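You operate a simulated robot arm through the tools that you are given. There is no shell and no other tool. Be economical: measure what you need, move in short steps, check, and stop when the job is done.

You are at the controls of a simulated two-armed robot. One attempt, no reset.

## Task
Move the water to the welder and wash: open valves 9 and 6, shut valves 3 and 7.

The check looks at the end state, three seconds after you hand in, the way a careful person would. Anything else that was tipped, shoved, dropped, spilled or broken makes it a failure.

## Robot
Two 6-joint arms with three-finger grippers on one trunk, on a base that drives. Base frame: it is fixed to the floor where the robot stands at the start and does not move with it; the origin is under the middle of the robot, x ahead of it, y to its left, z up; the surface under the hand at the start is at about z = 0.84. Units: m, degrees, N and s.
The left shoulder is at the start at [0.04, 0.147, 1.37], the right one opposite. With the tool pointing down near the work surface each hand reaches from about 0.32 to 0.54 m from the robot's upright axis, wherever it stands, measured 20 degrees to its own side. Places, roughly: blue valve four [0.5, 0.4, 0.9]; blue valve one [0.7, 0.3, 0.9]; blue valve seven [0.7, 0.4, 0.9]; blue valve six [0.4, -0.1, 0.9]; blue valve three [0.6, -0.1, 0.9]; drum sight glass [0.5, 0.5, 0.9]; main switch [-6.5, -10, 1]; tank sight glass [0.6, -0.3, 0.9]; wash sight glass [0.3, -0.1, 0.9]; welder sight glass [0.3, 0.1, 0.9]; yellow valve eight [0.6, 0.2, 0.9]; yellow valve five [0.5, 0.1, 0.9]; yellow valve nine [0.5, 0, 0.9]; yellow valve ten [0.5, -0.2, 0.9]; yellow valve two [0.7, 0.1, 0.9]. Payload 2.69 kg a hand.
The TCP of each hand is the grasp point between the finger pads, 0.029 m short of the fingertips. In the tool frame z runs along the fingers and y along their closing line. The gripper opens to 0.12 m. The gripper's body begins 0.078 m behind the TCP.
Orientation is told as [roll, pitch, yaw] about the base's x, y, z axes, in that order, counted from this pose: with the fingers straight down and closing along the base's y, the tool's x points along the base's -x, its y along +y and its z along -z.

## Interface
- The arms move only by the tool step_arm. It takes "left_plan", "right_plan" or both (then of equal length, played together; a hand with none holds still); each is a list that holds one entry, the list of rows, each a list of 7 numbers: the shift along the tool's x, y, z in units of 400 mm (1.0 is 400 mm), then the turn, a rotation vector about the tool's x, y, z in units of 45 degrees (1.0 is 45 degrees), then the opening, from 0 (shut) to 1 (fully open). In form: [[[x, y, z, rx, ry, rz, fingers], ...]]. A call has 1 to 8 rows; each row is the pose to reach, as a shift and turn from the pose commanded when the call began, along the tool's axes at that moment. A call with a number of a shift or a turn outside -1 to 1 is refused whole. Rows are played at 5 a second. More than 0.05 m and 8.6 degrees between two rows, or a gripper value outside its range, and nothing of the call is played. Where a pose cannot be reached the arm comes as near as it can. A force on the tool above 50 N (or 10 N above the force at the start of the call, whichever is more), or a blocked arm, ends the call early, and 0.2 s more pass. The fingers move at their own pace and stop on an object; they squeeze with about 22 N. The grip force told is the motor's: it shows also when the fingers shut on nothing. Time passes only in rows, and 0.2 s behind the last, so rows that repeat a pose let the fingers close. It gives the time, the measured TCP pose, the force on the tool (base axes), the opening and the grip force at its end, in the units of the frame above (readings bear some noise), with the torque about the TCP (base axes, N m) and any sound that the robot's microphone picked up.
- Cameras (640 x 400 px; columns grow to the right, rows downward): "scene" is now at [0.0836, 0.0299, 1.5791]; the picture's right is [0.31, -0.95, -0.00], its down [-0.83, -0.27, -0.49] and it looks along [0.47, 0.15, -0.87] (base axes); focal length 255 px, centre (320, 200). "left" rides on the left gripper at [0.063, 0, -0.104] in its tool frame; the picture's right is [0.00, 1.00, 0.00], its down [-0.83, 0.00, -0.56] and it looks along [-0.56, 0.00, 0.83] (tool axes); focal length 275 px, centre (320, 200). "right" rides on the right gripper at [0.063, 0, -0.104] in its tool frame; the picture's right is [0.00, 1.00, 0.00], its down [-0.83, 0.00, -0.56] and it looks along [-0.56, 0.00, 0.83] (tool axes); focal length 275 px, centre (320, 200). There is no depth. A picture from a camera that has moved, and an enlarged one, comes with that camera's place and axes in the base frame and with its lens. The place of the scene camera against the robot may be out by one fixed shift of up to 0.018 m in any direction.
- camera(camera): a new picture of that camera. No time passes.
- raise_lower(by): slides the trunk up (or, below 0, down) by that many m; the arms and the scene camera ride with it, the base frame stays. It gives what a move gives, with no picture.
- drive_base(legs): drives the robot by 1 to 6 legs, each [ahead, turn to the left] in m and degrees, along the robot's own axes; the way and the turn of a leg run together, so that a leg with both is an arc; at most 1.5 m and 180 degrees a leg. The arms and the cameras ride along, it lands a little off, and it stops where it bumps. It gives what a move gives.
- pan_tilt(pan, tilt): turns the head with the scene camera to pan (to the left, within 86 degrees either way) and tilt (down, from -29 to 69), counted from straight ahead of the robot. It gives what a move gives.
- inspect(camera, box): a new picture of the part [left, top, right, bottom] of that camera's present view, enlarged. No time passes.
- finish_job(): hands the job in; it is judged then, once.

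Go step by step. Nothing tells you exact positions but the pictures and the camera data: compare them with the known pose of the tool, close in by small moves and look again before you grip or let go. The budget is 120 turns and 88 pictures, counting those below and the enlarged ones. Unless the task says otherwise, let go and move clear before handing in, and close with one line.

The tools are called after "Call:" as a command line: name --argument value ..., lists and objects as JSON in quotes. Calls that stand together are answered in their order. step_arm: Moves the arms, as the interface text tells. Its arguments: {"type":"object","properties":{"left_plan":{"type":"array","items":{"type":"array","items":{"type":"array","items":{"type":"number"}}}},"right_plan":{"type":"array","items":{"type":"array","items":{"type":"array","items":{"type":"number"}}}}},"required":[]} The other tools are called the same way: raise_lower (by) slides the trunk up or down; drive_base (legs) drives the base; pan_tilt (pan, tilt) turns the head that bears the scene camera; camera (camera) takes a picture; inspect (camera, box) takes an enlarged picture of a part of a camera's view; finish_job () hands the job in.

At the start:

```text
t: 0.0
left_tcp_pos: [0.4582, 0.2298, 0.9982]
left_ee_rot: [0.0, -0.1, 0.0]
left_ft_force: [0.8, -0.6, -0.6]
left_ft_torque: [0.01, -0.01, -0.01]
left_finger_gap: 0.1202
left_grasp_force: 0.1
right_tcp_pos: [0.5117, -0.1824, 0.9989]
right_ee_rot: [0.0, 0.1, -0.1]
right_ft_force: [0.3, 0.5, -0.2]
right_ft_torque: [-0.02, -0.02, -0.02]
right_finger_gap: 0.1202
right_grasp_force: 0.0
trunk travel left (down, up): [-0.497, 0.0]
robot x, y, heading: [0.0007, -0.0016, -0.0]
head pan, tilt: [18.1, 60.6]
```

scene: 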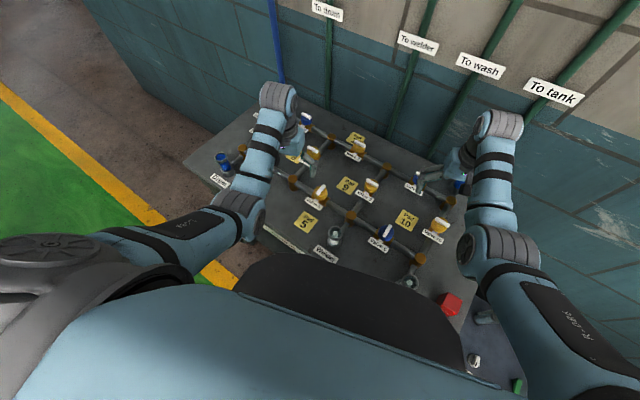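
right: 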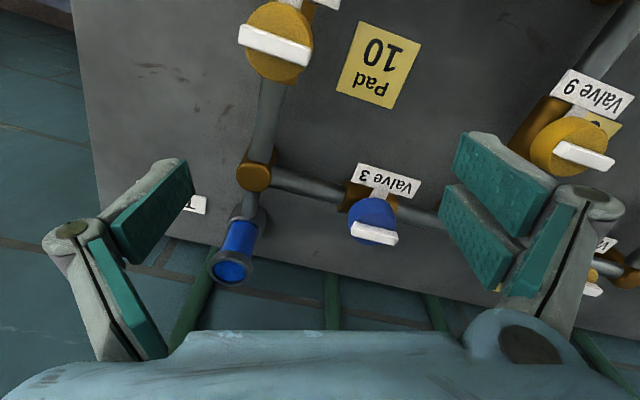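
left: 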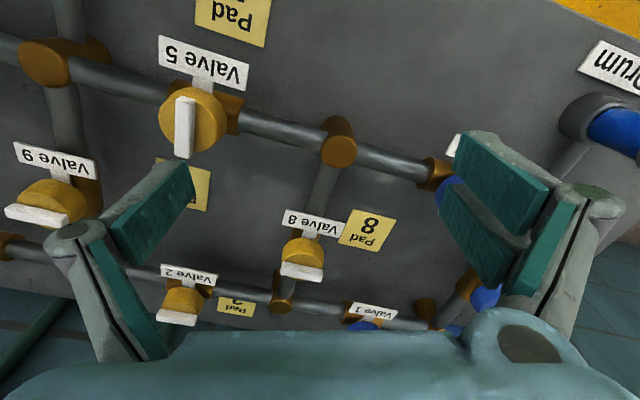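

I see a valve board with blue and yellow valves, white handles, and pads; I'll enlarge the views to read the handles and labels before touching anything.

Call:
inspect --camera "scene" --box '[270, 100, 480, 231]'

Call:
inspect --camera "scene" --box '[280, 180, 480, 305]'

Call:
inspect --camera "scene" --box '[400, 270, 560, 400]'

```text
3.05 times, centred on (375, 166) of scene
camera zoom: at [0.0836, 0.0299, 1.5791], right [0.31, -0.95, 0.0], down [-0.83, -0.27, -0.49], along [0.47, 0.15, -0.87], focal length 778 px, centre (152, 305)
```

zoom: 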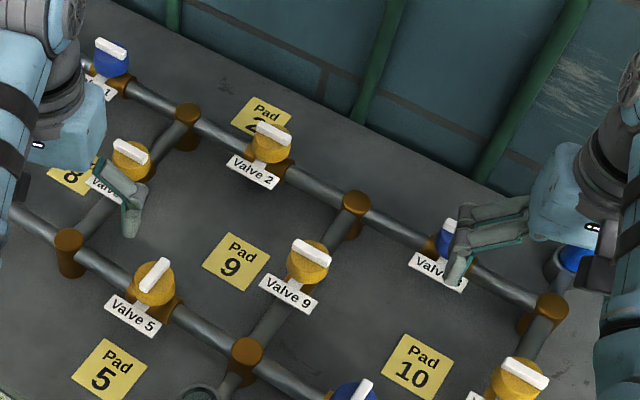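

```text
3.20 times, centred on (380, 242) of scene
camera zoom: at [0.0836, 0.0299, 1.5791], right [0.31, -0.95, 0.0], down [-0.83, -0.27, -0.49], along [0.47, 0.15, -0.87], focal length 817 px, centre (128, 64)
```

zoom: 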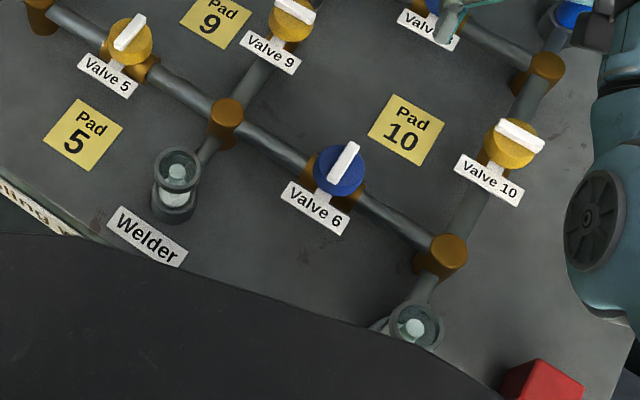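

```text
3.08 times, centred on (480, 335) of scene
camera zoom: at [0.0836, 0.0299, 1.5791], right [0.31, -0.95, 0.0], down [-0.83, -0.27, -0.49], along [0.47, 0.15, -0.87], focal length 785 px, centre (-172, -215)
```

zoom: 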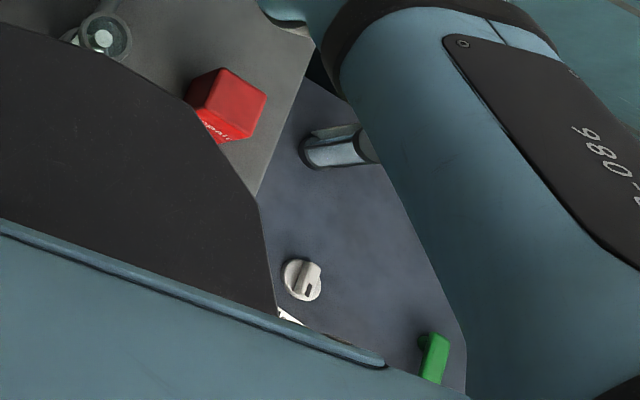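

Handles of 9 and 6 look to be across their pipes (shut). There are signs partly hidden by the robot's body and a side console; I'll look around with the head to read them.

Call:
pan_tilt --pan -50 --tilt 60

Call:
camera --camera "scene"

Call:
pan_tilt --pan 0 --tilt 69

Call:
camera --camera "scene"

Call:
pan_tilt --pan 50 --tilt 50

Call:
camera --camera "scene"

Call:
pan_tilt --pan 0 --tilt 15

Call:
camera --camera "scene"

```text
t: 1.4
left_tcp_pos: [0.4594, 0.2297, 0.9995]
left_ee_rot: [0.0, 0.0, 0.0]
left_ft_force: [-0.3, 0.3, 0.2]
left_ft_torque: [0.03, 0.01, 0.02]
left_finger_gap: 0.12
left_grasp_force: 0.1
right_tcp_pos: [0.5113, -0.1819, 0.9998]
right_ee_rot: [-0.1, 0.0, 0.0]
right_ft_force: [-0.3, -0.1, -0.9]
right_ft_torque: [-0.01, 0.0, -0.05]
right_finger_gap: 0.12
right_grasp_force: 0.0
trunk travel left (down, up): [-0.497, 0.0]
robot x, y, heading: [0.0011, -0.0002, -0.3]
head pan, tilt: [-50.0, 60.0]
```

```text
81 pictures are left
camera scene: at [0.0638, -0.0416, 1.5798], right [-0.77, -0.64, 0.0], down [-0.56, 0.66, -0.5], along [0.32, -0.38, -0.87], focal length 255 px, centre (320, 200)
```

scene: 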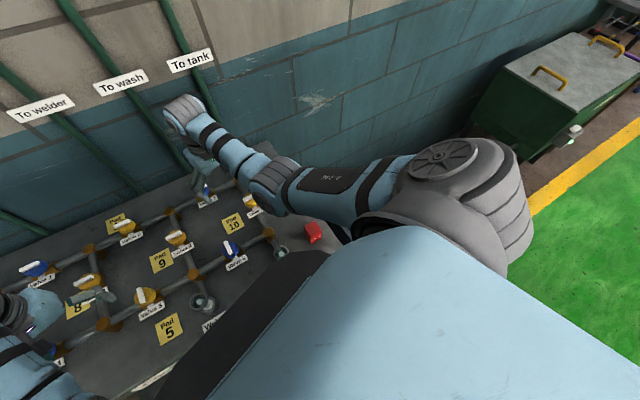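

```text
t: 2.6
left_tcp_pos: [0.4596, 0.2295, 1.0001]
left_ee_rot: [0.0, 0.0, 0.0]
left_ft_force: [-0.5, -0.4, -0.8]
left_ft_torque: [0.01, -0.01, 0.0]
left_finger_gap: 0.12
left_grasp_force: 0.1
right_tcp_pos: [0.5092, -0.1823, 1.0001]
right_ee_rot: [-0.1, 0.0, -0.1]
right_ft_force: [-0.2, 0.7, -0.9]
right_ft_torque: [0.01, 0.01, 0.04]
right_finger_gap: 0.12
right_grasp_force: 0.1
trunk travel left (down, up): [-0.497, 0.0]
robot x, y, heading: [-0.0017, 0.0028, 0.2]
head pan, tilt: [0.0, 68.8]
```

```text
80 pictures are left
camera scene: at [0.0768, 0.0094, 1.5704], right [0.0, -1.0, 0.0], down [-0.93, 0.0, -0.36], along [0.36, 0.0, -0.93], focal length 255 px, centre (320, 200)
```

scene: 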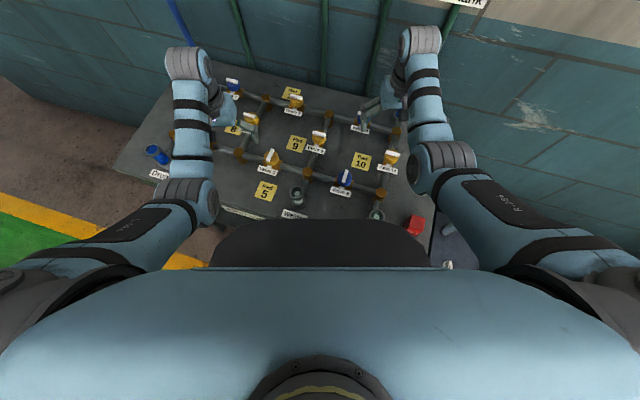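

```text
t: 3.8
left_tcp_pos: [0.4598, 0.2296, 1.0003]
left_ee_rot: [0.0, 0.1, 0.0]
left_ft_force: [-0.5, -0.1, -0.2]
left_ft_torque: [-0.02, -0.01, -0.01]
left_finger_gap: 0.1201
left_grasp_force: 0.0
right_tcp_pos: [0.511, -0.1823, 1.0002]
right_ee_rot: [0.0, -0.1, -0.1]
right_ft_force: [0.4, -0.1, -0.4]
right_ft_torque: [-0.03, 0.04, -0.01]
right_finger_gap: 0.1201
right_grasp_force: 0.1
trunk travel left (down, up): [-0.497, 0.0]
robot x, y, heading: [0.003, 0.002, -0.4]
head pan, tilt: [50.0, 50.0]
```

```text
79 pictures are left
camera scene: at [0.0704, 0.0683, 1.5923], right [0.77, -0.64, 0.0], down [-0.49, -0.59, -0.64], along [0.41, 0.49, -0.77], focal length 255 px, centre (320, 200)
```

scene: 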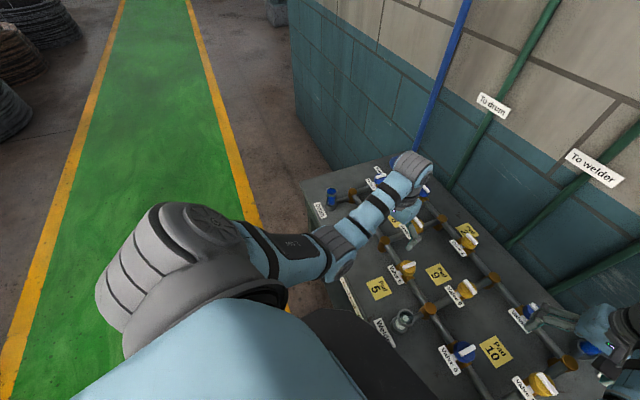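

```text
t: 4.9
left_tcp_pos: [0.4597, 0.2299, 0.999]
left_ee_rot: [0.0, 0.0, 0.1]
left_ft_force: [0.6, -0.3, -0.2]
left_ft_torque: [0.02, -0.01, 0.01]
left_finger_gap: 0.1201
left_grasp_force: 0.0
right_tcp_pos: [0.5105, -0.1825, 0.9998]
right_ee_rot: [-0.1, 0.0, 0.0]
right_ft_force: [-0.4, -0.7, 0.2]
right_ft_torque: [0.04, 0.0, -0.03]
right_finger_gap: 0.1196
right_grasp_force: 0.1
trunk travel left (down, up): [-0.497, 0.0]
robot x, y, heading: [0.0007, -0.0004, 0.1]
head pan, tilt: [0.0, 15.0]
```

```text
78 pictures are left
camera scene: at [0.1142, 0.0096, 1.646], right [0.0, -1.0, 0.0], down [-0.26, 0.0, -0.97], along [0.97, 0.0, -0.26], focal length 255 px, centre (320, 200)
```

scene: 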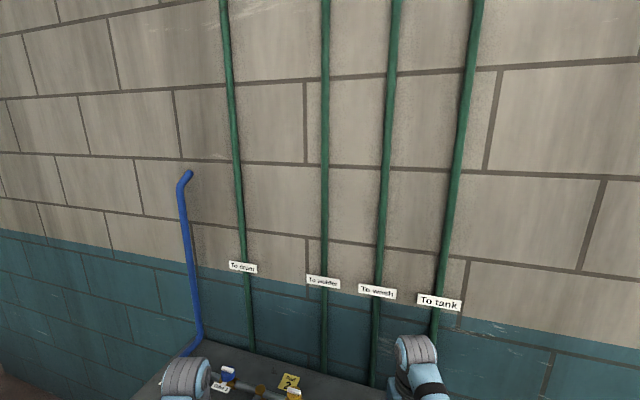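

No instructions on the walls. I'll lift the hands and back off to read the sign on the board's front edge and the side console.

Call:
step_arm --left_plan '[[[0, 0, -0.1, 0, 0, 0, 1], [0, 0, -0.2, 0, 0, 0, 1], [0, 0, -0.3, 0, 0, 0, 1]]]' --right_plan '[[[0, 0, -0.1, 0, 0, 0, 1], [0, 0, -0.2, 0, 0, 0, 1], [0, 0, -0.3, 0, 0, 0, 1]]]'

Call:
drive_base --legs '[[-0.6, 0]]'

Call:
pan_tilt --pan 0 --tilt 50

Call:
camera --camera "scene"

```text
t: 5.7
left_tcp_pos: [0.5283, 0.2339, 1.0845]
left_ee_rot: [0.0, 0.1, 0.1]
left_ft_force: [-0.1, -0.4, -0.3]
left_ft_torque: [-0.01, 0.05, -0.01]
left_finger_gap: 0.1198
left_grasp_force: 0.1
left hand out of reach, approached as far as the arm can: row 1, 2, 3
right_tcp_pos: [0.5382, -0.1825, 1.1102]
right_ee_rot: [0.0, 0.1, 0.0]
right_ft_force: [0.3, -0.9, 0.8]
right_ft_torque: [0.06, 0.0, -0.01]
right_finger_gap: 0.12
right_grasp_force: 0.1
right hand out of reach, approached as far as the arm can: row 2, 3
trunk travel left (down, up): [-0.497, 0.0]
robot x, y, heading: [-0.0006, -0.0004, 0.1]
head pan, tilt: [0.0, 15.0]
```

```text
t: 9.1
left_tcp_pos: [-0.0763, 0.2358, 1.0841]
left_ee_rot: [-0.2, 0.1, 0.6]
left_ft_force: [0.2, -0.1, -0.6]
left_ft_torque: [0.0, 0.04, 0.01]
left_finger_gap: 0.1199
left_grasp_force: 0.0
right_tcp_pos: [-0.0615, -0.1806, 1.1071]
right_ee_rot: [0.0, 0.1, 0.5]
right_ft_force: [0.3, 0.2, -0.7]
right_ft_torque: [-0.02, 0.03, -0.01]
right_finger_gap: 0.12
right_grasp_force: 0.3
trunk travel left (down, up): [-0.497, 0.0]
robot x, y, heading: [-0.5994, -0.007, 0.4]
head pan, tilt: [0.0, 15.0]
```

```text
t: 10.1
left_tcp_pos: [-0.078, 0.2363, 1.0845]
left_ee_rot: [-0.1, 0.0, 0.6]
left_ft_force: [0.4, -0.2, 1.3]
left_ft_torque: [0.01, 0.0, 0.01]
left_finger_gap: 0.12
left_grasp_force: 0.0
right_tcp_pos: [-0.0633, -0.1808, 1.1092]
right_ee_rot: [0.0, 0.0, 0.5]
right_ft_force: [0.1, -0.6, 0.0]
right_ft_torque: [0.0, 0.01, -0.05]
right_finger_gap: 0.1199
right_grasp_force: 0.0
trunk travel left (down, up): [-0.497, 0.0]
robot x, y, heading: [-0.599, -0.0015, 0.5]
head pan, tilt: [0.0, 50.0]
```

```text
77 pictures are left
camera scene: at [-0.5042, 0.0076, 1.5924], right [0.01, -1.0, 0.0], down [-0.77, -0.01, -0.64], along [0.64, 0.01, -0.77], focal length 255 px, centre (320, 200)
```

scene: 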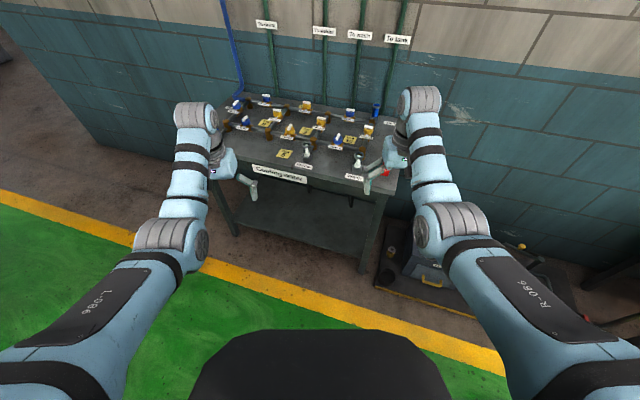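

Call:
inspect --camera "scene" --box '[220, 80, 400, 192]'

Call:
inspect --camera "scene" --box '[370, 200, 610, 350]'

Call:
inspect --camera "scene" --box '[340, 130, 420, 180]'

Call:
inspect --camera "scene" --box '[225, 85, 305, 135]'

```text
3.56 times, centred on (310, 136) of scene
camera zoom: at [-0.5042, 0.0076, 1.5924], right [0.01, -1.0, 0.0], down [-0.77, -0.01, -0.64], along [0.64, 0.01, -0.77], focal length 908 px, centre (356, 428)
```

zoom: 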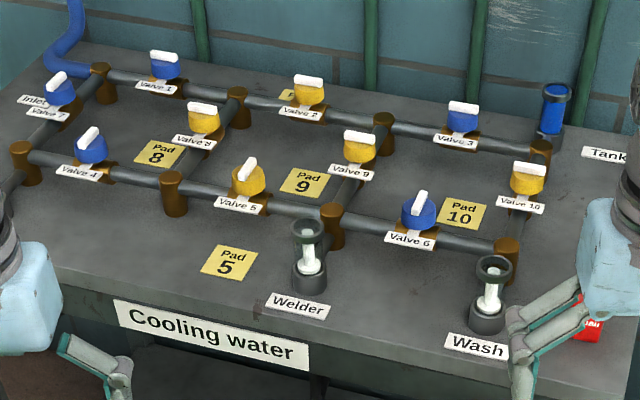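

```text
2.67 times, centred on (490, 275) of scene
camera zoom: at [-0.5042, 0.0076, 1.5924], right [0.01, -1.0, 0.0], down [-0.77, -0.01, -0.64], along [0.64, 0.01, -0.77], focal length 681 px, centre (-133, 0)
```

zoom: 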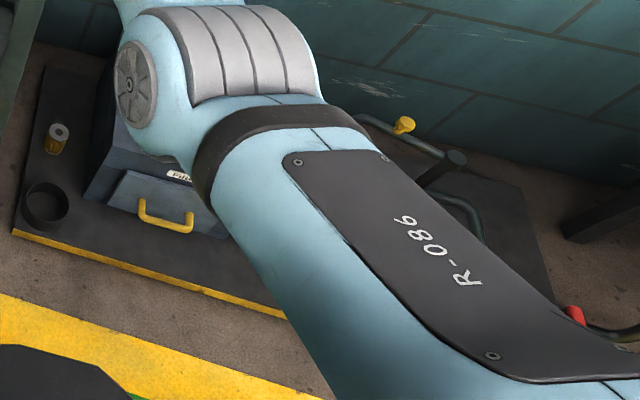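

```text
8.00 times, centred on (380, 155) of scene
camera zoom: at [-0.5042, 0.0076, 1.5924], right [0.01, -1.0, 0.0], down [-0.77, -0.01, -0.64], along [0.64, 0.01, -0.77], focal length 2042 px, centre (-160, 560)
```

zoom: 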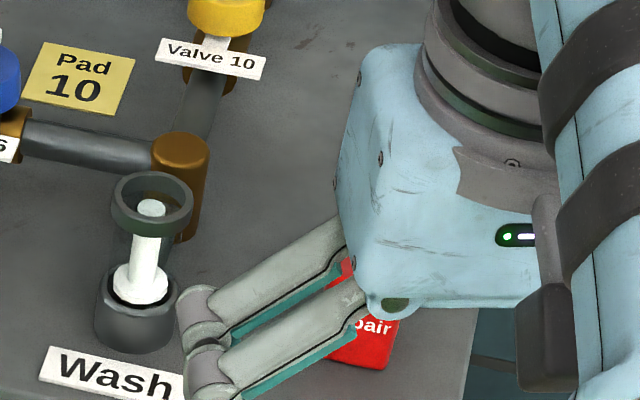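

```text
8.00 times, centred on (265, 110) of scene
camera zoom: at [-0.5042, 0.0076, 1.5924], right [0.01, -1.0, 0.0], down [-0.77, -0.01, -0.64], along [0.64, 0.01, -0.77], focal length 2042 px, centre (760, 920)
```

zoom: 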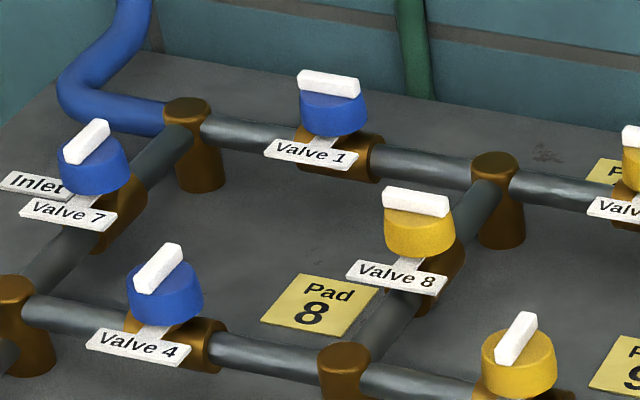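

Current states: 7, 1, 2, 3 along the pipe (open), 4, 5, 6, 8, 9, 10 across (shut). I'll back off a little more to read the red block by the Wash label and the floor-level kit.

Call:
drive_base --legs '[[-0.3, 0]]'

Call:
pan_tilt --pan -8 --tilt 40

Call:
inspect --camera "scene" --box '[270, 80, 430, 180]'

Call:
camera --camera "scene"

```text
t: 12.2
left_tcp_pos: [-0.382, 0.2354, 1.0829]
left_ee_rot: [0.0, 0.3, 0.8]
left_ft_force: [0.8, 0.0, 0.1]
left_ft_torque: [0.01, 0.04, 0.01]
left_finger_gap: 0.12
left_grasp_force: 0.1
right_tcp_pos: [-0.3653, -0.1817, 1.1078]
right_ee_rot: [0.0, 0.2, 0.8]
right_ft_force: [0.5, 0.2, -1.0]
right_ft_torque: [-0.03, 0.06, 0.03]
right_finger_gap: 0.12
right_grasp_force: 0.1
trunk travel left (down, up): [-0.497, 0.0]
robot x, y, heading: [-0.9068, -0.0083, 1.0]
head pan, tilt: [0.0, 50.0]
```

```text
t: 12.9
left_tcp_pos: [-0.3846, 0.2348, 1.0838]
left_ee_rot: [0.0, 0.1, 0.8]
left_ft_force: [0.4, 0.3, 0.6]
left_ft_torque: [0.0, -0.02, -0.01]
left_finger_gap: 0.1201
left_grasp_force: 0.1
right_tcp_pos: [-0.3677, -0.1811, 1.1082]
right_ee_rot: [0.0, 0.1, 0.9]
right_ft_force: [0.1, 1.0, -0.9]
right_ft_torque: [-0.01, 0.01, 0.05]
right_finger_gap: 0.1199
right_grasp_force: 0.1
trunk travel left (down, up): [-0.497, 0.0]
robot x, y, heading: [-0.9109, -0.0071, 1.0]
head pan, tilt: [-8.0, 40.0]
```

```text
4.00 times, centred on (350, 130) of scene
camera zoom: at [-0.8018, -0.0073, 1.6064], right [-0.12, -0.99, 0.0], down [-0.64, 0.08, -0.77], along [0.76, -0.1, -0.64], focal length 1021 px, centre (200, 480)
```

zoom: 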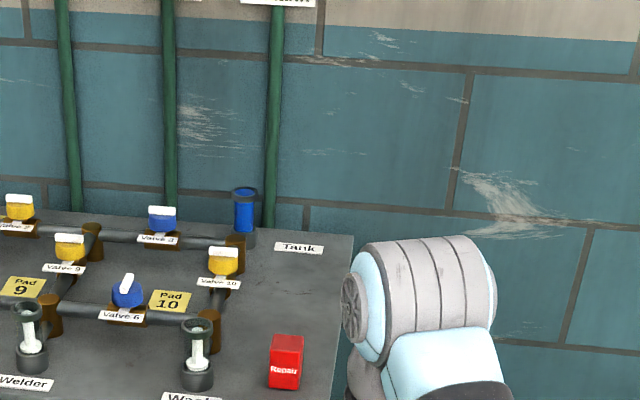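

```text
71 pictures are left
camera scene: at [-0.8018, -0.0073, 1.6064], right [-0.12, -0.99, 0.0], down [-0.64, 0.08, -0.77], along [0.76, -0.1, -0.64], focal length 255 px, centre (320, 200)
```

scene: 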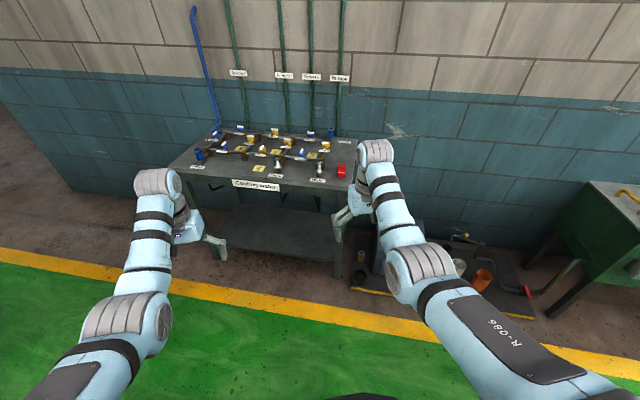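

The board is understood: handle along the pipe = open. The red "Repair" block just has to be left alone. I'll drive back up to the board, at about the starting place.

Call:
drive_base --legs '[[0.9, -1.0]]'

Call:
pan_tilt --pan 0 --tilt 60

Call:
camera --camera "scene"

Call:
camera --camera "right"

```text
t: 17.6
left_tcp_pos: [0.5018, 0.2483, 1.0848]
left_ee_rot: [0.0, -0.1, 0.9]
left_ft_force: [-0.4, 0.1, -0.2]
left_ft_torque: [0.0, -0.02, -0.01]
left_finger_gap: 0.1196
left_grasp_force: 0.1
right_tcp_pos: [0.52, -0.1698, 1.1089]
right_ee_rot: [-0.1, 0.1, 0.7]
right_ft_force: [-0.3, -0.1, -0.4]
right_ft_torque: [-0.02, 0.0, 0.0]
right_finger_gap: 0.1198
right_grasp_force: 0.0
trunk travel left (down, up): [-0.497, 0.0]
robot x, y, heading: [-0.0186, 0.0067, 0.8]
head pan, tilt: [-8.0, 40.0]
```

```text
t: 18.5
left_tcp_pos: [0.5039, 0.2488, 1.0853]
left_ee_rot: [0.0, 0.1, 0.8]
left_ft_force: [-0.8, -0.3, -0.4]
left_ft_torque: [0.0, 0.01, 0.02]
left_finger_gap: 0.1201
left_grasp_force: 0.0
right_tcp_pos: [0.5207, -0.1699, 1.1086]
right_ee_rot: [0.0, 0.1, 0.8]
right_ft_force: [0.7, -0.8, 0.2]
right_ft_torque: [-0.01, -0.01, 0.02]
right_finger_gap: 0.12
right_grasp_force: 0.2
trunk travel left (down, up): [-0.497, 0.0]
robot x, y, heading: [-0.0218, 0.0077, 0.6]
head pan, tilt: [0.0, 60.0]
```

```text
70 pictures are left
camera scene: at [0.0689, 0.0169, 1.5798], right [0.01, -1.0, 0.0], down [-0.87, -0.01, -0.5], along [0.5, 0.01, -0.87], focal length 255 px, centre (320, 200)
```

scene: 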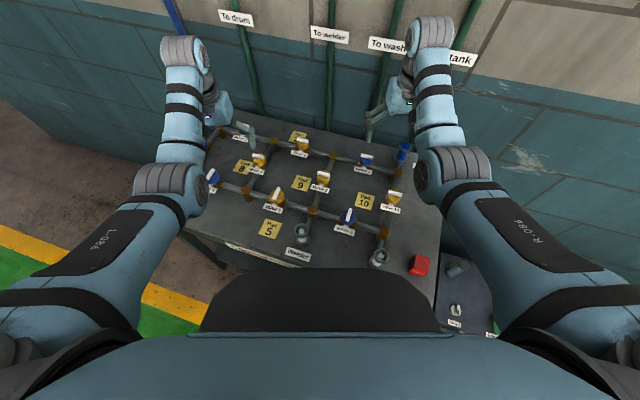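

```text
69 pictures are left
camera right: at [0.4597, -0.1712, 1.2136], right [-0.02, 1.0, 0.0], down [0.83, 0.02, 0.56], along [0.56, 0.01, -0.83], focal length 275 px, centre (320, 200)
```

right: 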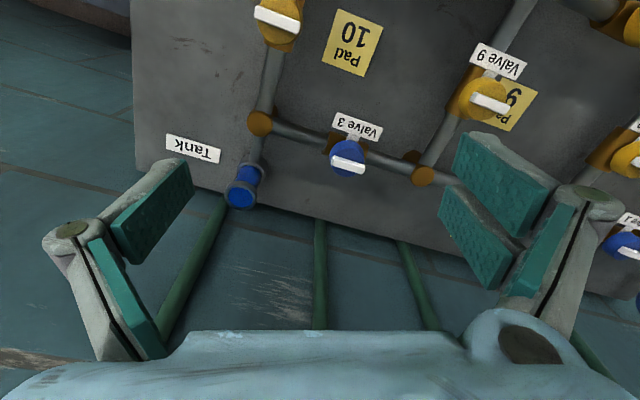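

Triangulating, handle 3 is at about (0.598, -0.138, 0.933), 9 at (0.528, 0.0), 6 at (0.384, -0.07). I start with blue valve 6: bring the right hand above it.

Call:
step_arm --right_plan '[[[0.08, 0.06, 0.04, 0, 0, 0, 1], [0.17, 0.125, 0.08, 0, 0, 0, 1], [0.255, 0.19, 0.12, 0, 0, 0, 1], [0.34, 0.2475, 0.15, 0, 0, 0, 1]]]'

Call:
camera --camera "right"

```text
t: 19.7
left_tcp_pos: [0.5042, 0.2445, 1.0843]
left_ee_rot: [0.1, 0.0, 0.7]
left_ft_force: [-0.1, 0.1, 0.2]
left_ft_torque: [0.0, 0.02, -0.01]
left_finger_gap: 0.1201
left_grasp_force: 0.1
right_tcp_pos: [0.4251, -0.1272, 1.0066]
right_ee_rot: [-5.3, -1.5, -2.5]
right_ft_force: [-0.3, -0.1, 0.2]
right_ft_torque: [0.04, -0.03, 0.01]
right_finger_gap: 0.1198
right_grasp_force: 0.0
right hand out of reach, approached as far as the arm can: row 1, 2, 3, 4
trunk travel left (down, up): [-0.497, 0.0]
robot x, y, heading: [-0.0172, 0.0092, 0.9]
head pan, tilt: [0.0, 60.0]
stopped in row 4 (right hand): the arm was blocked; the commanded pose is now the measured one
```

```text
68 pictures are left
camera right: at [0.3603, -0.1152, 1.1099], right [0.04, 0.99, -0.09], down [0.82, 0.02, 0.58], along [0.58, -0.1, -0.81], focal length 275 px, centre (320, 200)
```

right: 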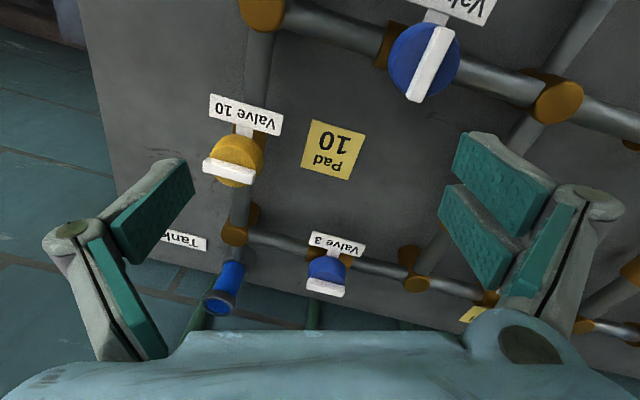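

The board is yawed about -18° against the base, so handle 6 points along yaw ≈ -18°..-24°. I'll level the tool, turn it to match and centre it over handle 6 at z = 1.0.

Call:
step_arm --right_plan '[[[0.03, 0.047, 0.006, -0.04, 0.011, 0.115, 1], [0.06, 0.095, 0.012, -0.08, 0.022, 0.23, 1], [0.0925, 0.1425, 0.0175, -0.118, 0.033, 0.344, 1], [0.0925, 0.1425, 0.0175, -0.118, 0.033, 0.344, 1]]]'

Call:
camera --camera "right"

Call:
camera --camera "scene"

```text
t: 20.9
left_tcp_pos: [0.503, 0.2462, 1.0844]
left_ee_rot: [0.0, 0.0, 0.7]
left_ft_force: [-0.3, 0.6, 0.6]
left_ft_torque: [0.03, 0.01, 0.01]
left_finger_gap: 0.12
left_grasp_force: 0.0
right_tcp_pos: [0.4321, -0.1381, 1.019]
right_ee_rot: [-3.8, -8.0, -21.0]
right_ft_force: [-0.5, 0.2, -0.6]
right_ft_torque: [0.02, 0.02, 0.03]
right_finger_gap: 0.1201
right_grasp_force: 0.1
right hand out of reach, approached as far as the arm can: row 3, 4
trunk travel left (down, up): [-0.497, 0.0]
robot x, y, heading: [-0.0161, 0.0034, 0.8]
head pan, tilt: [0.0, 60.0]
stopped in row 4 (right hand): the arm was blocked; the commanded pose is now the measured one
```

```text
67 pictures are left
camera right: at [0.3641, -0.1044, 1.114], right [0.36, 0.93, -0.07], down [0.71, -0.23, 0.66], along [0.6, -0.29, -0.74], focal length 275 px, centre (320, 200)
```

right: 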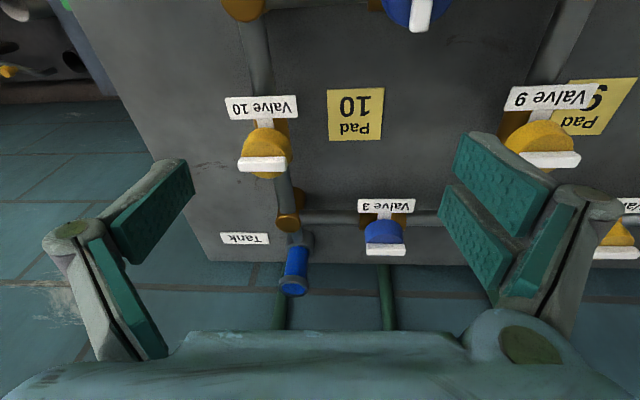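

```text
66 pictures are left
camera scene: at [0.0687, 0.0166, 1.5798], right [0.01, -1.0, 0.0], down [-0.87, -0.01, -0.5], along [0.5, 0.01, -0.87], focal length 255 px, centre (320, 200)
```

scene: 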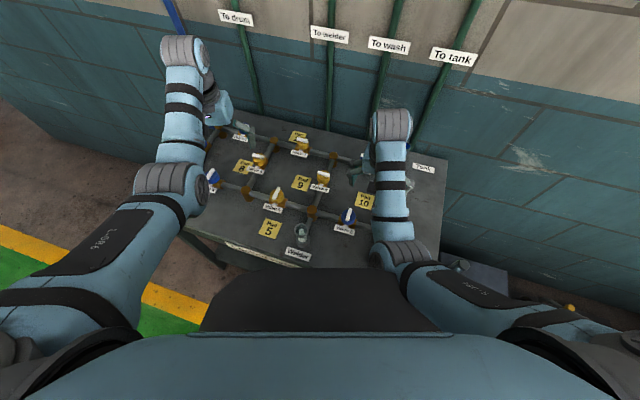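

The arm folds too tightly that close in; higher needs farther out. I'll back the base 0.1 m and turn slightly left so that valve 6 lies in the right hand's comfortable zone.

Call:
drive_base --legs '[[-0.1, 0], [0, 7]]'

```text
t: 22.6
left_tcp_pos: [0.3781, 0.3032, 1.0846]
left_ee_rot: [0.1, 0.2, 7.6]
left_ft_force: [0.4, 1.4, -0.2]
left_ft_torque: [0.01, 0.02, -0.01]
left_finger_gap: 0.1201
left_grasp_force: 0.0
right_tcp_pos: [0.3513, -0.0869, 1.0163]
right_ee_rot: [-3.9, -7.6, -14.3]
right_ft_force: [0.3, 0.0, 0.2]
right_ft_torque: [0.03, 0.07, 0.0]
right_finger_gap: 0.1199
right_grasp_force: 0.0
trunk travel left (down, up): [-0.497, 0.0]
robot x, y, heading: [-0.1127, 0.0041, 7.5]
head pan, tilt: [0.0, 60.0]
```

Now centre and level over handle 6.

Call:
step_arm --right_plan '[[[-0.037, 0.034, 0.023, -0.044, 0.085, 0.064, 1], [-0.073, 0.067, 0.046, -0.087, 0.169, 0.127, 1], [-0.073, 0.067, 0.046, -0.087, 0.169, 0.127, 1]]]'

Call:
camera --camera "right"

```text
t: 23.4
left_tcp_pos: [0.3755, 0.3049, 1.0848]
left_ee_rot: [0.0, 0.1, 7.6]
left_ft_force: [-0.7, 0.0, -0.4]
left_ft_torque: [-0.01, 0.0, 0.02]
left_finger_gap: 0.1199
left_grasp_force: 0.1
right_tcp_pos: [0.3862, -0.0678, 1.0012]
right_ee_rot: [0.4, -0.5, -20.3]
right_ft_force: [0.2, 0.4, 0.5]
right_ft_torque: [0.02, 0.0, 0.01]
right_finger_gap: 0.1199
right_grasp_force: 0.1
trunk travel left (down, up): [-0.497, 0.0]
robot x, y, heading: [-0.1146, 0.0085, 7.5]
head pan, tilt: [0.0, 60.0]
```

```text
65 pictures are left
camera right: at [0.3269, -0.0469, 1.1054], right [0.34, 0.94, 0.01], down [0.78, -0.29, 0.56], along [0.53, -0.19, -0.83], focal length 275 px, centre (320, 200)
```

right: 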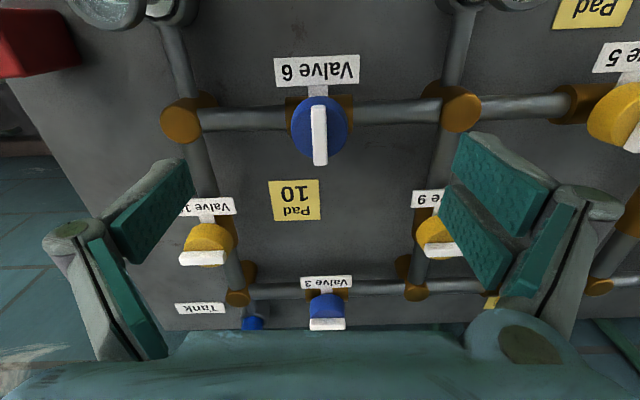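

The tool is nicely lined up with handle 6 (centre within ~2 mm). I'll narrow the fingers to ~36 mm and lower to just above the bar, then look.

Call:
step_arm --right_plan '[[[0, 0, 0.04, 0, 0, 0, 0.3], [0, 0, 0.08, 0, 0, 0, 0.3], [0, 0, 0.08, 0, 0, 0, 0.3]]]'

Call:
camera --camera "right"

Call:
inspect --camera "scene" --box '[280, 130, 440, 230]'

```text
t: 24.2
left_tcp_pos: [0.374, 0.3062, 1.0857]
left_ee_rot: [0.1, 0.0, 7.6]
left_ft_force: [0.1, 0.4, 0.2]
left_ft_torque: [0.03, -0.01, 0.0]
left_finger_gap: 0.1199
left_grasp_force: 0.0
right_tcp_pos: [0.3843, -0.0674, 0.9682]
right_ee_rot: [0.3, -0.4, -20.2]
right_ft_force: [-0.3, 0.6, -0.3]
right_ft_torque: [0.0, -0.01, 0.03]
right_finger_gap: 0.0359
right_grasp_force: 0.0
trunk travel left (down, up): [-0.497, 0.0]
robot x, y, heading: [-0.1164, 0.0095, 7.6]
head pan, tilt: [0.0, 60.0]
```

```text
64 pictures are left
camera right: at [0.326, -0.0477, 1.0736], right [0.34, 0.94, 0.01], down [0.78, -0.29, 0.56], along [0.53, -0.19, -0.83], focal length 275 px, centre (320, 200)
```

right: 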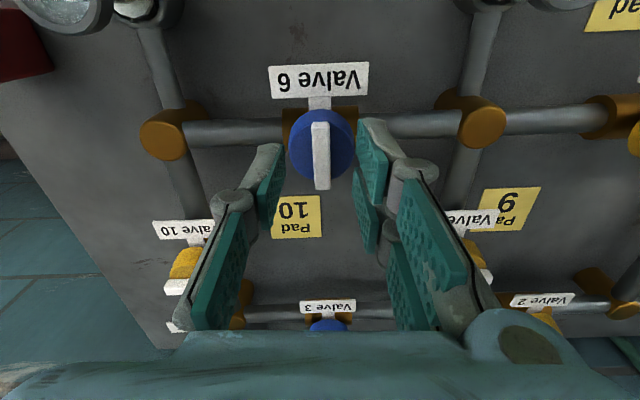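

```text
4.00 times, centred on (360, 180) of scene
camera zoom: at [-0.0294, 0.0263, 1.5798], right [0.13, -0.99, 0.0], down [-0.86, -0.11, -0.5], along [0.5, 0.07, -0.87], focal length 1021 px, centre (160, 280)
```

zoom: 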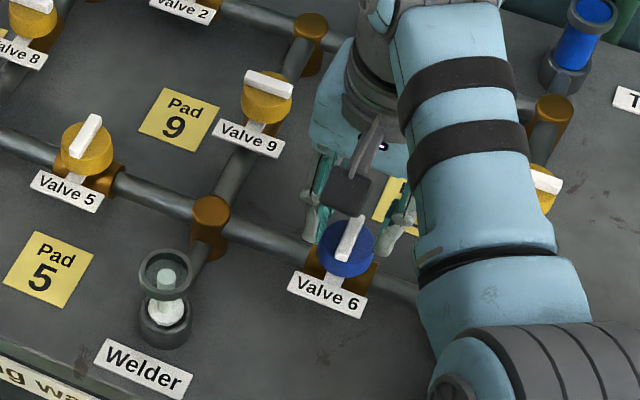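

Well centred. Lower gently by 10 mm with the fingers still open, reading the force.

Call:
step_arm --right_plan '[[[0, 0, 0.01, 0, 0, 0, 0.3], [0, 0, 0.02, 0, 0, 0, 0.3], [0, 0, 0.025, 0, 0, 0, 0.3]]]'

Call:
inspect --camera "scene" --box '[340, 160, 400, 198]'

```text
t: 25.0
left_tcp_pos: [0.3746, 0.3066, 1.0847]
left_ee_rot: [0.0, 0.0, 7.6]
left_ft_force: [0.8, -0.2, 0.5]
left_ft_torque: [0.01, -0.03, -0.05]
left_finger_gap: 0.12
left_grasp_force: 0.0
right_tcp_pos: [0.386, -0.0689, 0.9589]
right_ee_rot: [0.3, -0.4, -20.2]
right_ft_force: [0.0, 0.2, -0.2]
right_ft_torque: [0.01, -0.02, -0.01]
right_finger_gap: 0.036
right_grasp_force: 0.0
trunk travel left (down, up): [-0.497, 0.0]
robot x, y, heading: [-0.1167, 0.006, 7.5]
head pan, tilt: [0.0, 60.0]
```

```text
10.53 times, centred on (370, 179) of scene
camera zoom: at [-0.0291, 0.0261, 1.5798], right [0.13, -0.99, 0.0], down [-0.86, -0.11, -0.5], along [0.5, 0.07, -0.87], focal length 2687 px, centre (-206, 421)
```

zoom: 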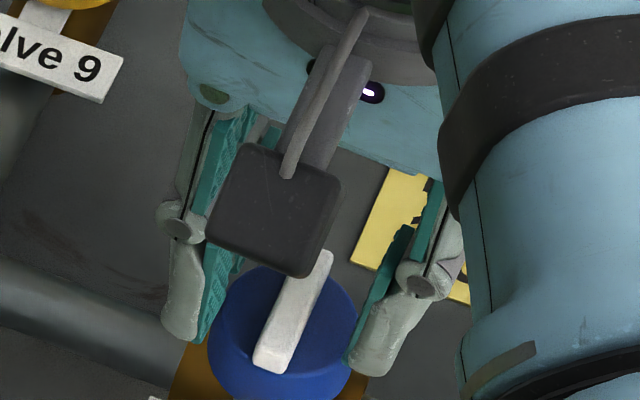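

Call:
step_arm --right_plan '[[[0, 0, 0.006, 0, 0, 0, 0.3], [0, 0, 0.0125, 0, 0, 0, 0.3], [0, 0, 0.0125, 0, 0, 0, 0.3]]]'

```text
t: 25.8
left_tcp_pos: [0.3762, 0.3055, 1.0834]
left_ee_rot: [0.0, 0.0, 7.6]
left_ft_force: [0.1, -0.6, 1.5]
left_ft_torque: [0.01, 0.0, -0.02]
left_finger_gap: 0.12
left_grasp_force: 0.1
right_tcp_pos: [0.3858, -0.0676, 0.9543]
right_ee_rot: [0.4, -0.4, -20.2]
right_ft_force: [-0.6, -0.1, -1.3]
right_ft_torque: [0.01, 0.01, 0.0]
right_finger_gap: 0.0358
right_grasp_force: 0.1
trunk travel left (down, up): [-0.497, 0.0]
robot x, y, heading: [-0.1202, 0.0076, 7.6]
head pan, tilt: [0.0, 60.0]
```

No contact yet with fingertips at ~0.925; close on the bar here.

Call:
step_arm --right_plan '[[[0, 0, 0, 0, 0, 0, 0.1], [0, 0, 0, 0, 0, 0, 0], [0, 0, 0, 0, 0, 0, 0]]]'

Call:
camera --camera "right"

```text
t: 26.6
left_tcp_pos: [0.3745, 0.307, 1.0833]
left_ee_rot: [0.1, 0.1, 7.6]
left_ft_force: [0.4, -0.2, -0.5]
left_ft_torque: [0.01, 0.0, 0.0]
left_finger_gap: 0.1201
left_grasp_force: 0.1
right_tcp_pos: [0.3868, -0.068, 0.9542]
right_ee_rot: [0.5, -0.3, -20.1]
right_ft_force: [0.9, 1.2, -0.9]
right_ft_torque: [0.03, -0.15, 1.19]
right_finger_gap: 0.0106
right_grasp_force: 38.5
trunk travel left (down, up): [-0.497, 0.0]
robot x, y, heading: [-0.1132, 0.0067, 7.7]
head pan, tilt: [0.0, 60.0]
```

```text
61 pictures are left
camera right: at [0.3276, -0.0471, 1.0585], right [0.34, 0.94, 0.01], down [0.78, -0.28, 0.56], along [0.53, -0.19, -0.83], focal length 275 px, centre (320, 200)
```

right: 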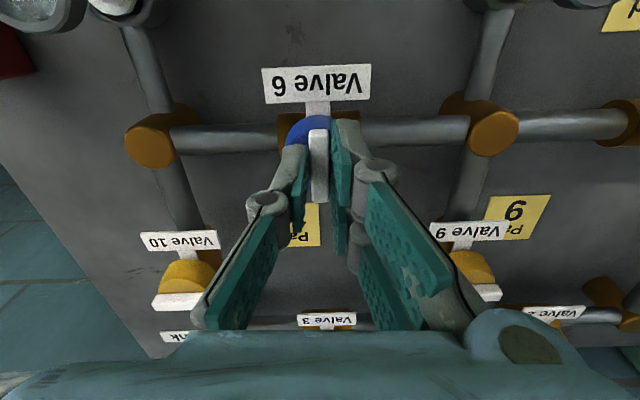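

Gripped (10.6 mm bar). Now a careful turn of ~15° to feel the direction.

Call:
step_arm --right_plan '[[[0, 0, 0, 0, 0, -0.12, 0], [0, 0, 0, 0, 0, -0.24, 0], [0, 0, 0, 0, 0, -0.36, 0]]]'

```text
t: 27.4
left_tcp_pos: [0.3754, 0.3053, 1.0842]
left_ee_rot: [0.0, 0.1, 7.6]
left_ft_force: [0.8, -0.5, 0.0]
left_ft_torque: [-0.01, 0.02, 0.0]
left_finger_gap: 0.1202
left_grasp_force: 0.1
right_tcp_pos: [0.3857, -0.0679, 0.9542]
right_ee_rot: [0.2, -0.4, -4.0]
right_ft_force: [0.9, 0.4, -5.8]
right_ft_torque: [0.09, 0.61, -0.01]
right_finger_gap: 0.0099
right_grasp_force: 37.0
trunk travel left (down, up): [-0.497, 0.0]
robot x, y, heading: [-0.1158, 0.0049, 7.5]
head pan, tilt: [0.0, 60.0]
```

Call:
camera --camera "right"

```text
60 pictures are left
camera right: at [0.3239, -0.0655, 1.0585], right [0.06, 1.0, 0.0], down [0.83, -0.06, 0.56], along [0.56, -0.03, -0.83], focal length 275 px, centre (320, 200)
```

right: 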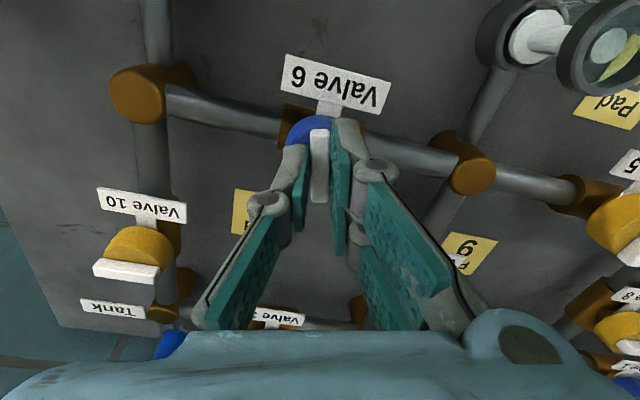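

The handle turned freely with the hand. I continue another 45°, then the rest.

Call:
step_arm --right_plan '[[[0, 0, 0, 0, 0, -0.166, 0], [0, 0, 0, 0, 0, -0.333, 0], [0, 0, 0, 0, 0, -0.5, 0], [0, 0, 0, 0, 0, -0.666, 0], [0, 0, 0, 0, 0, -0.833, 0], [0, 0, 0, 0, 0, -1, 0]]]'

Call:
step_arm --right_plan '[[[0, 0, 0, 0, 0, -0.166, 0], [0, 0, 0, 0, 0, -0.333, 0], [0, 0, 0, 0, 0, -0.5, 0], [0, 0, 0, 0, 0, -0.62, 0], [0, 0, 0, 0, 0, -0.62, 0]]]'

Call:
camera --camera "right"

```text
t: 28.8
left_tcp_pos: [0.3755, 0.3012, 1.0843]
left_ee_rot: [0.3, 0.2, 7.5]
left_ft_force: [-0.7, -0.1, 0.7]
left_ft_torque: [-0.02, -0.01, 0.01]
left_finger_gap: 0.1199
left_grasp_force: 0.1
right_tcp_pos: [0.3872, -0.0725, 0.9543]
right_ee_rot: [-0.2, -0.5, 41.0]
right_ft_force: [2.5, -17.9, -7.7]
right_ft_torque: [-1.04, 0.69, -0.09]
right_finger_gap: 0.0099
right_grasp_force: 37.4
trunk travel left (down, up): [-0.497, 0.0]
robot x, y, heading: [-0.1154, 0.0057, 7.7]
head pan, tilt: [0.0, 60.0]
```

```text
t: 30.0
left_tcp_pos: [0.3768, 0.3001, 1.0846]
left_ee_rot: [0.3, 0.1, 7.6]
left_ft_force: [0.3, 0.1, 0.2]
left_ft_torque: [-0.02, -0.02, 0.0]
left_finger_gap: 0.1201
left_grasp_force: 0.0
right_tcp_pos: [0.3891, -0.0736, 0.954]
right_ee_rot: [-0.5, -0.6, 68.9]
right_ft_force: [18.8, -25.9, 9.0]
right_ft_torque: [0.18, -0.79, -0.09]
right_finger_gap: 0.0099
right_grasp_force: 37.1
trunk travel left (down, up): [-0.497, 0.0]
robot x, y, heading: [-0.1152, 0.0054, 7.7]
head pan, tilt: [0.0, 60.0]
```

```text
59 pictures are left
camera right: at [0.3665, -0.1332, 1.0582], right [-0.93, 0.36, -0.01], down [0.29, 0.77, 0.56], along [0.21, 0.53, -0.83], focal length 275 px, centre (320, 200)
```

right: 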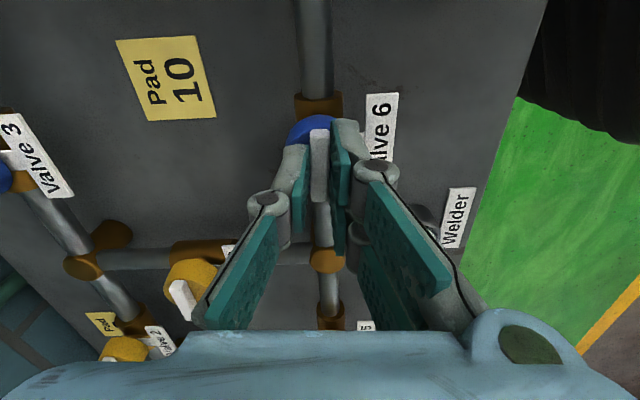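

Handle 6 is now nearly along its pipe; add a few more degrees to be well at the end (board yaw ≈ -19°, so target 71°).

Call:
step_arm --right_plan '[[[-0.006, 0, 0, 0, 0, -0.03, 0], [-0.012, 0.005, 0, 0, 0, -0.06, 0], [-0.012, 0.005, 0, 0, 0, -0.06, 0]]]'

Call:
step_arm --right_plan '[[[0, 0, 0, 0, 0, 0, 0.15], [0, 0, 0, 0, 0, 0, 0.3], [0, 0, -0.1, 0, 0, 0, 0.3], [0, 0, -0.15, 0, 0, 0, 0.5]]]'

Call:
camera --camera "right"

```text
t: 30.8
left_tcp_pos: [0.3766, 0.3037, 1.0844]
left_ee_rot: [0.2, 0.0, 7.5]
left_ft_force: [0.4, 0.5, -1.0]
left_ft_torque: [-0.05, -0.03, -0.01]
left_finger_gap: 0.1203
left_grasp_force: 0.1
right_tcp_pos: [0.3894, -0.0716, 0.9533]
right_ee_rot: [-1.1, 0.5, 71.1]
right_ft_force: [5.5, -28.7, -3.9]
right_ft_torque: [-0.02, -0.39, -0.01]
right_finger_gap: 0.0101
right_grasp_force: 37.7
trunk travel left (down, up): [-0.497, 0.0]
robot x, y, heading: [-0.1165, 0.0089, 7.3]
head pan, tilt: [0.0, 60.0]
stopped in row 3 (right hand): the force on the tool passed its limit at 51 N (the readings are from after the stop); the commanded pose is now the measured one
```

```text
t: 31.8
left_tcp_pos: [0.3749, 0.3072, 1.0851]
left_ee_rot: [-0.1, 0.1, 7.6]
left_ft_force: [-0.7, 0.0, 0.0]
left_ft_torque: [0.0, 0.0, -0.02]
left_finger_gap: 0.1199
left_grasp_force: 0.2
right_tcp_pos: [0.3869, -0.0647, 1.0151]
right_ee_rot: [-0.9, 0.1, 71.4]
right_ft_force: [0.3, 0.7, -0.2]
right_ft_torque: [-0.02, 0.03, -0.01]
right_finger_gap: 0.0602
right_grasp_force: 0.0
trunk travel left (down, up): [-0.497, 0.0]
robot x, y, heading: [-0.114, 0.0042, 7.5]
head pan, tilt: [0.0, 60.0]
```

```text
58 pictures are left
camera right: at [0.3664, -0.1243, 1.1205], right [-0.95, 0.31, -0.02], down [0.25, 0.79, 0.55], along [0.19, 0.52, -0.83], focal length 275 px, centre (320, 200)
```

right: 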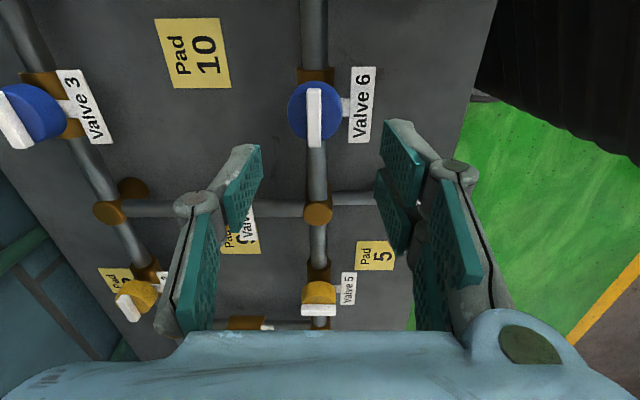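

Valve 6 is open. Valves 3 and 7 need the robot closer, so I must check how far the robot's black front sticks out against the table; I turn the right hand so its camera looks back at it.

Call:
step_arm --right_plan '[[[0, 0, -0.02, 0, 0, -0.166, 0.5], [0, 0, -0.04, 0, 0, -0.333, 0.5], [0, 0, -0.05, 0, 0, -0.5, 0.5], [0, 0, -0.05, 0, 0, -0.666, 0.5], [0, 0, -0.05, 0, 0, -0.833, 0.5], [0, 0, -0.05, 0, 0, -1, 0.5]]]'

Call:
camera --camera "right"

```text
t: 33.1
left_tcp_pos: [0.3753, 0.3054, 1.0839]
left_ee_rot: [0.0, 0.0, 7.7]
left_ft_force: [0.5, 0.5, 0.3]
left_ft_torque: [0.01, 0.0, -0.03]
left_finger_gap: 0.1197
left_grasp_force: 0.2
right_tcp_pos: [0.3866, -0.0649, 1.0356]
right_ee_rot: [-0.6, 0.8, 116.6]
right_ft_force: [0.0, 0.1, 0.1]
right_ft_torque: [0.03, 0.01, 0.03]
right_finger_gap: 0.0599
right_grasp_force: 0.0
trunk travel left (down, up): [-0.497, 0.0]
robot x, y, heading: [-0.1152, 0.0018, 7.6]
head pan, tilt: [0.0, 60.0]
```

```text
57 pictures are left
camera right: at [0.4149, -0.1206, 1.1405], right [-0.89, -0.45, -0.01], down [-0.38, 0.74, 0.55], along [-0.24, 0.49, -0.84], focal length 275 px, centre (320, 200)
```

right: 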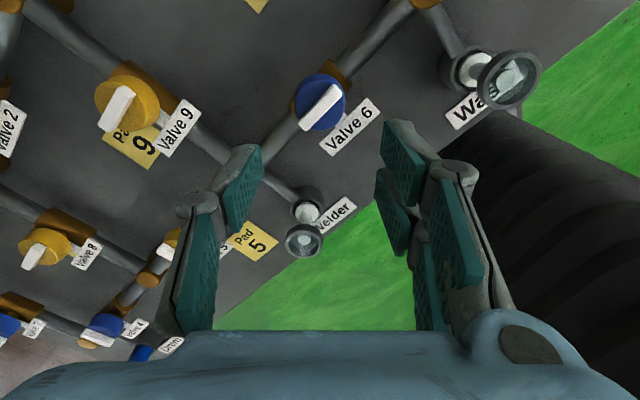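

The black part is the trunk's bellows, which reaches about 0.2 m ahead; so I must stay in front of the table edge, squarely facing the board (heading ≈ -19°), and lower the trunk for more reach. I'll back off, shift left and return square, with a margin.

Call:
drive_base --legs '[[-0.3, 0], [0, 64.8], [0.383, 0], [0, -91.4]]'

Call:
camera --camera "scene"

```text
t: 43.9
left_tcp_pos: [0.2828, 0.3655, 1.0856]
left_ee_rot: [0.0, 0.0, -20.5]
left_ft_force: [0.2, -0.3, 0.6]
left_ft_torque: [0.0, -0.01, 0.02]
left_finger_gap: 0.1203
left_grasp_force: 0.0
right_tcp_pos: [0.1184, 0.0324, 1.0331]
right_ee_rot: [-0.6, 0.8, 88.4]
right_ft_force: [0.5, -0.2, 0.3]
right_ft_torque: [0.04, 0.0, -0.02]
right_finger_gap: 0.0599
right_grasp_force: 0.0
trunk travel left (down, up): [-0.497, 0.0]
robot x, y, heading: [-0.2874, 0.3275, -20.4]
head pan, tilt: [0.0, 60.0]
```

```text
56 pictures are left
camera scene: at [-0.2093, 0.308, 1.5798], right [-0.35, -0.94, 0.0], down [-0.81, 0.3, -0.5], along [0.47, -0.18, -0.87], focal length 255 px, centre (320, 200)
```

scene: 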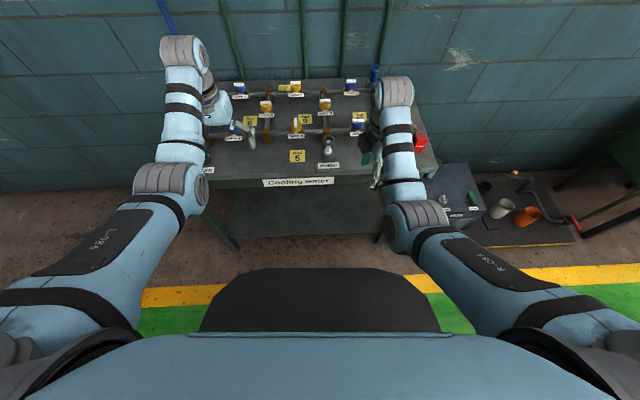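

Square view of the board; its yaw works out at ≈ -17.5°. With the hands still off the table, I back a bit, lower the trunk 0.2 m and then lift the hands in relation to it.

Call:
drive_base --legs '[[-0.12, 2.9]]'

Call:
raise_lower --by -0.2

Call:
step_arm --left_plan '[[[0, 0, -0.1, 0, 0, 0, 0.5], [0, 0, -0.2, 0, 0, 0, 0.5], [0, 0, -0.3, 0, 0, 0, 0.5], [0, 0, -0.4, 0, 0, 0, 0.5]]]' --right_plan '[[[0, 0, -0.1, 0, 0, 0, 0.5], [0, 0, -0.2, 0, 0, 0, 0.5], [0, 0, -0.3, 0, 0, 0, 0.5], [0, 0, -0.5, 0, 0, 0, 0.5]]]'

```text
t: 45.1
left_tcp_pos: [0.1729, 0.4316, 1.0813]
left_ee_rot: [0.0, 0.3, -17.5]
left_ft_force: [0.3, 0.4, -0.1]
left_ft_torque: [0.04, 0.05, 0.01]
left_finger_gap: 0.1198
left_grasp_force: 0.0
right_tcp_pos: [0.0264, 0.0908, 1.0304]
right_ee_rot: [-0.4, 0.6, 91.4]
right_ft_force: [0.9, 0.2, -0.5]
right_ft_torque: [0.01, 0.03, 0.01]
right_finger_gap: 0.06
right_grasp_force: 0.0
trunk travel left (down, up): [-0.497, 0.0]
robot x, y, heading: [-0.4057, 0.3671, -17.5]
head pan, tilt: [0.0, 60.0]
```

```text
t: 47.3
left_tcp_pos: [0.1682, 0.4334, 0.8841]
left_ee_rot: [0.0, 0.0, -17.5]
left_ft_force: [-0.1, 0.5, 1.0]
left_ft_torque: [0.0, -0.02, 0.01]
left_finger_gap: 0.1201
left_grasp_force: 0.1
right_tcp_pos: [0.0199, 0.0911, 0.8353]
right_ee_rot: [-0.7, 0.8, 91.3]
right_ft_force: [-0.4, 0.5, -0.2]
right_ft_torque: [-0.02, -0.02, 0.03]
right_finger_gap: 0.0601
right_grasp_force: 0.0
trunk travel left (down, up): [-0.297, 0.2]
robot x, y, heading: [-0.4048, 0.3674, -17.7]
head pan, tilt: [0.0, 60.0]
```

```text
refused: row 4 steps farther than a row can; nothing moved
```

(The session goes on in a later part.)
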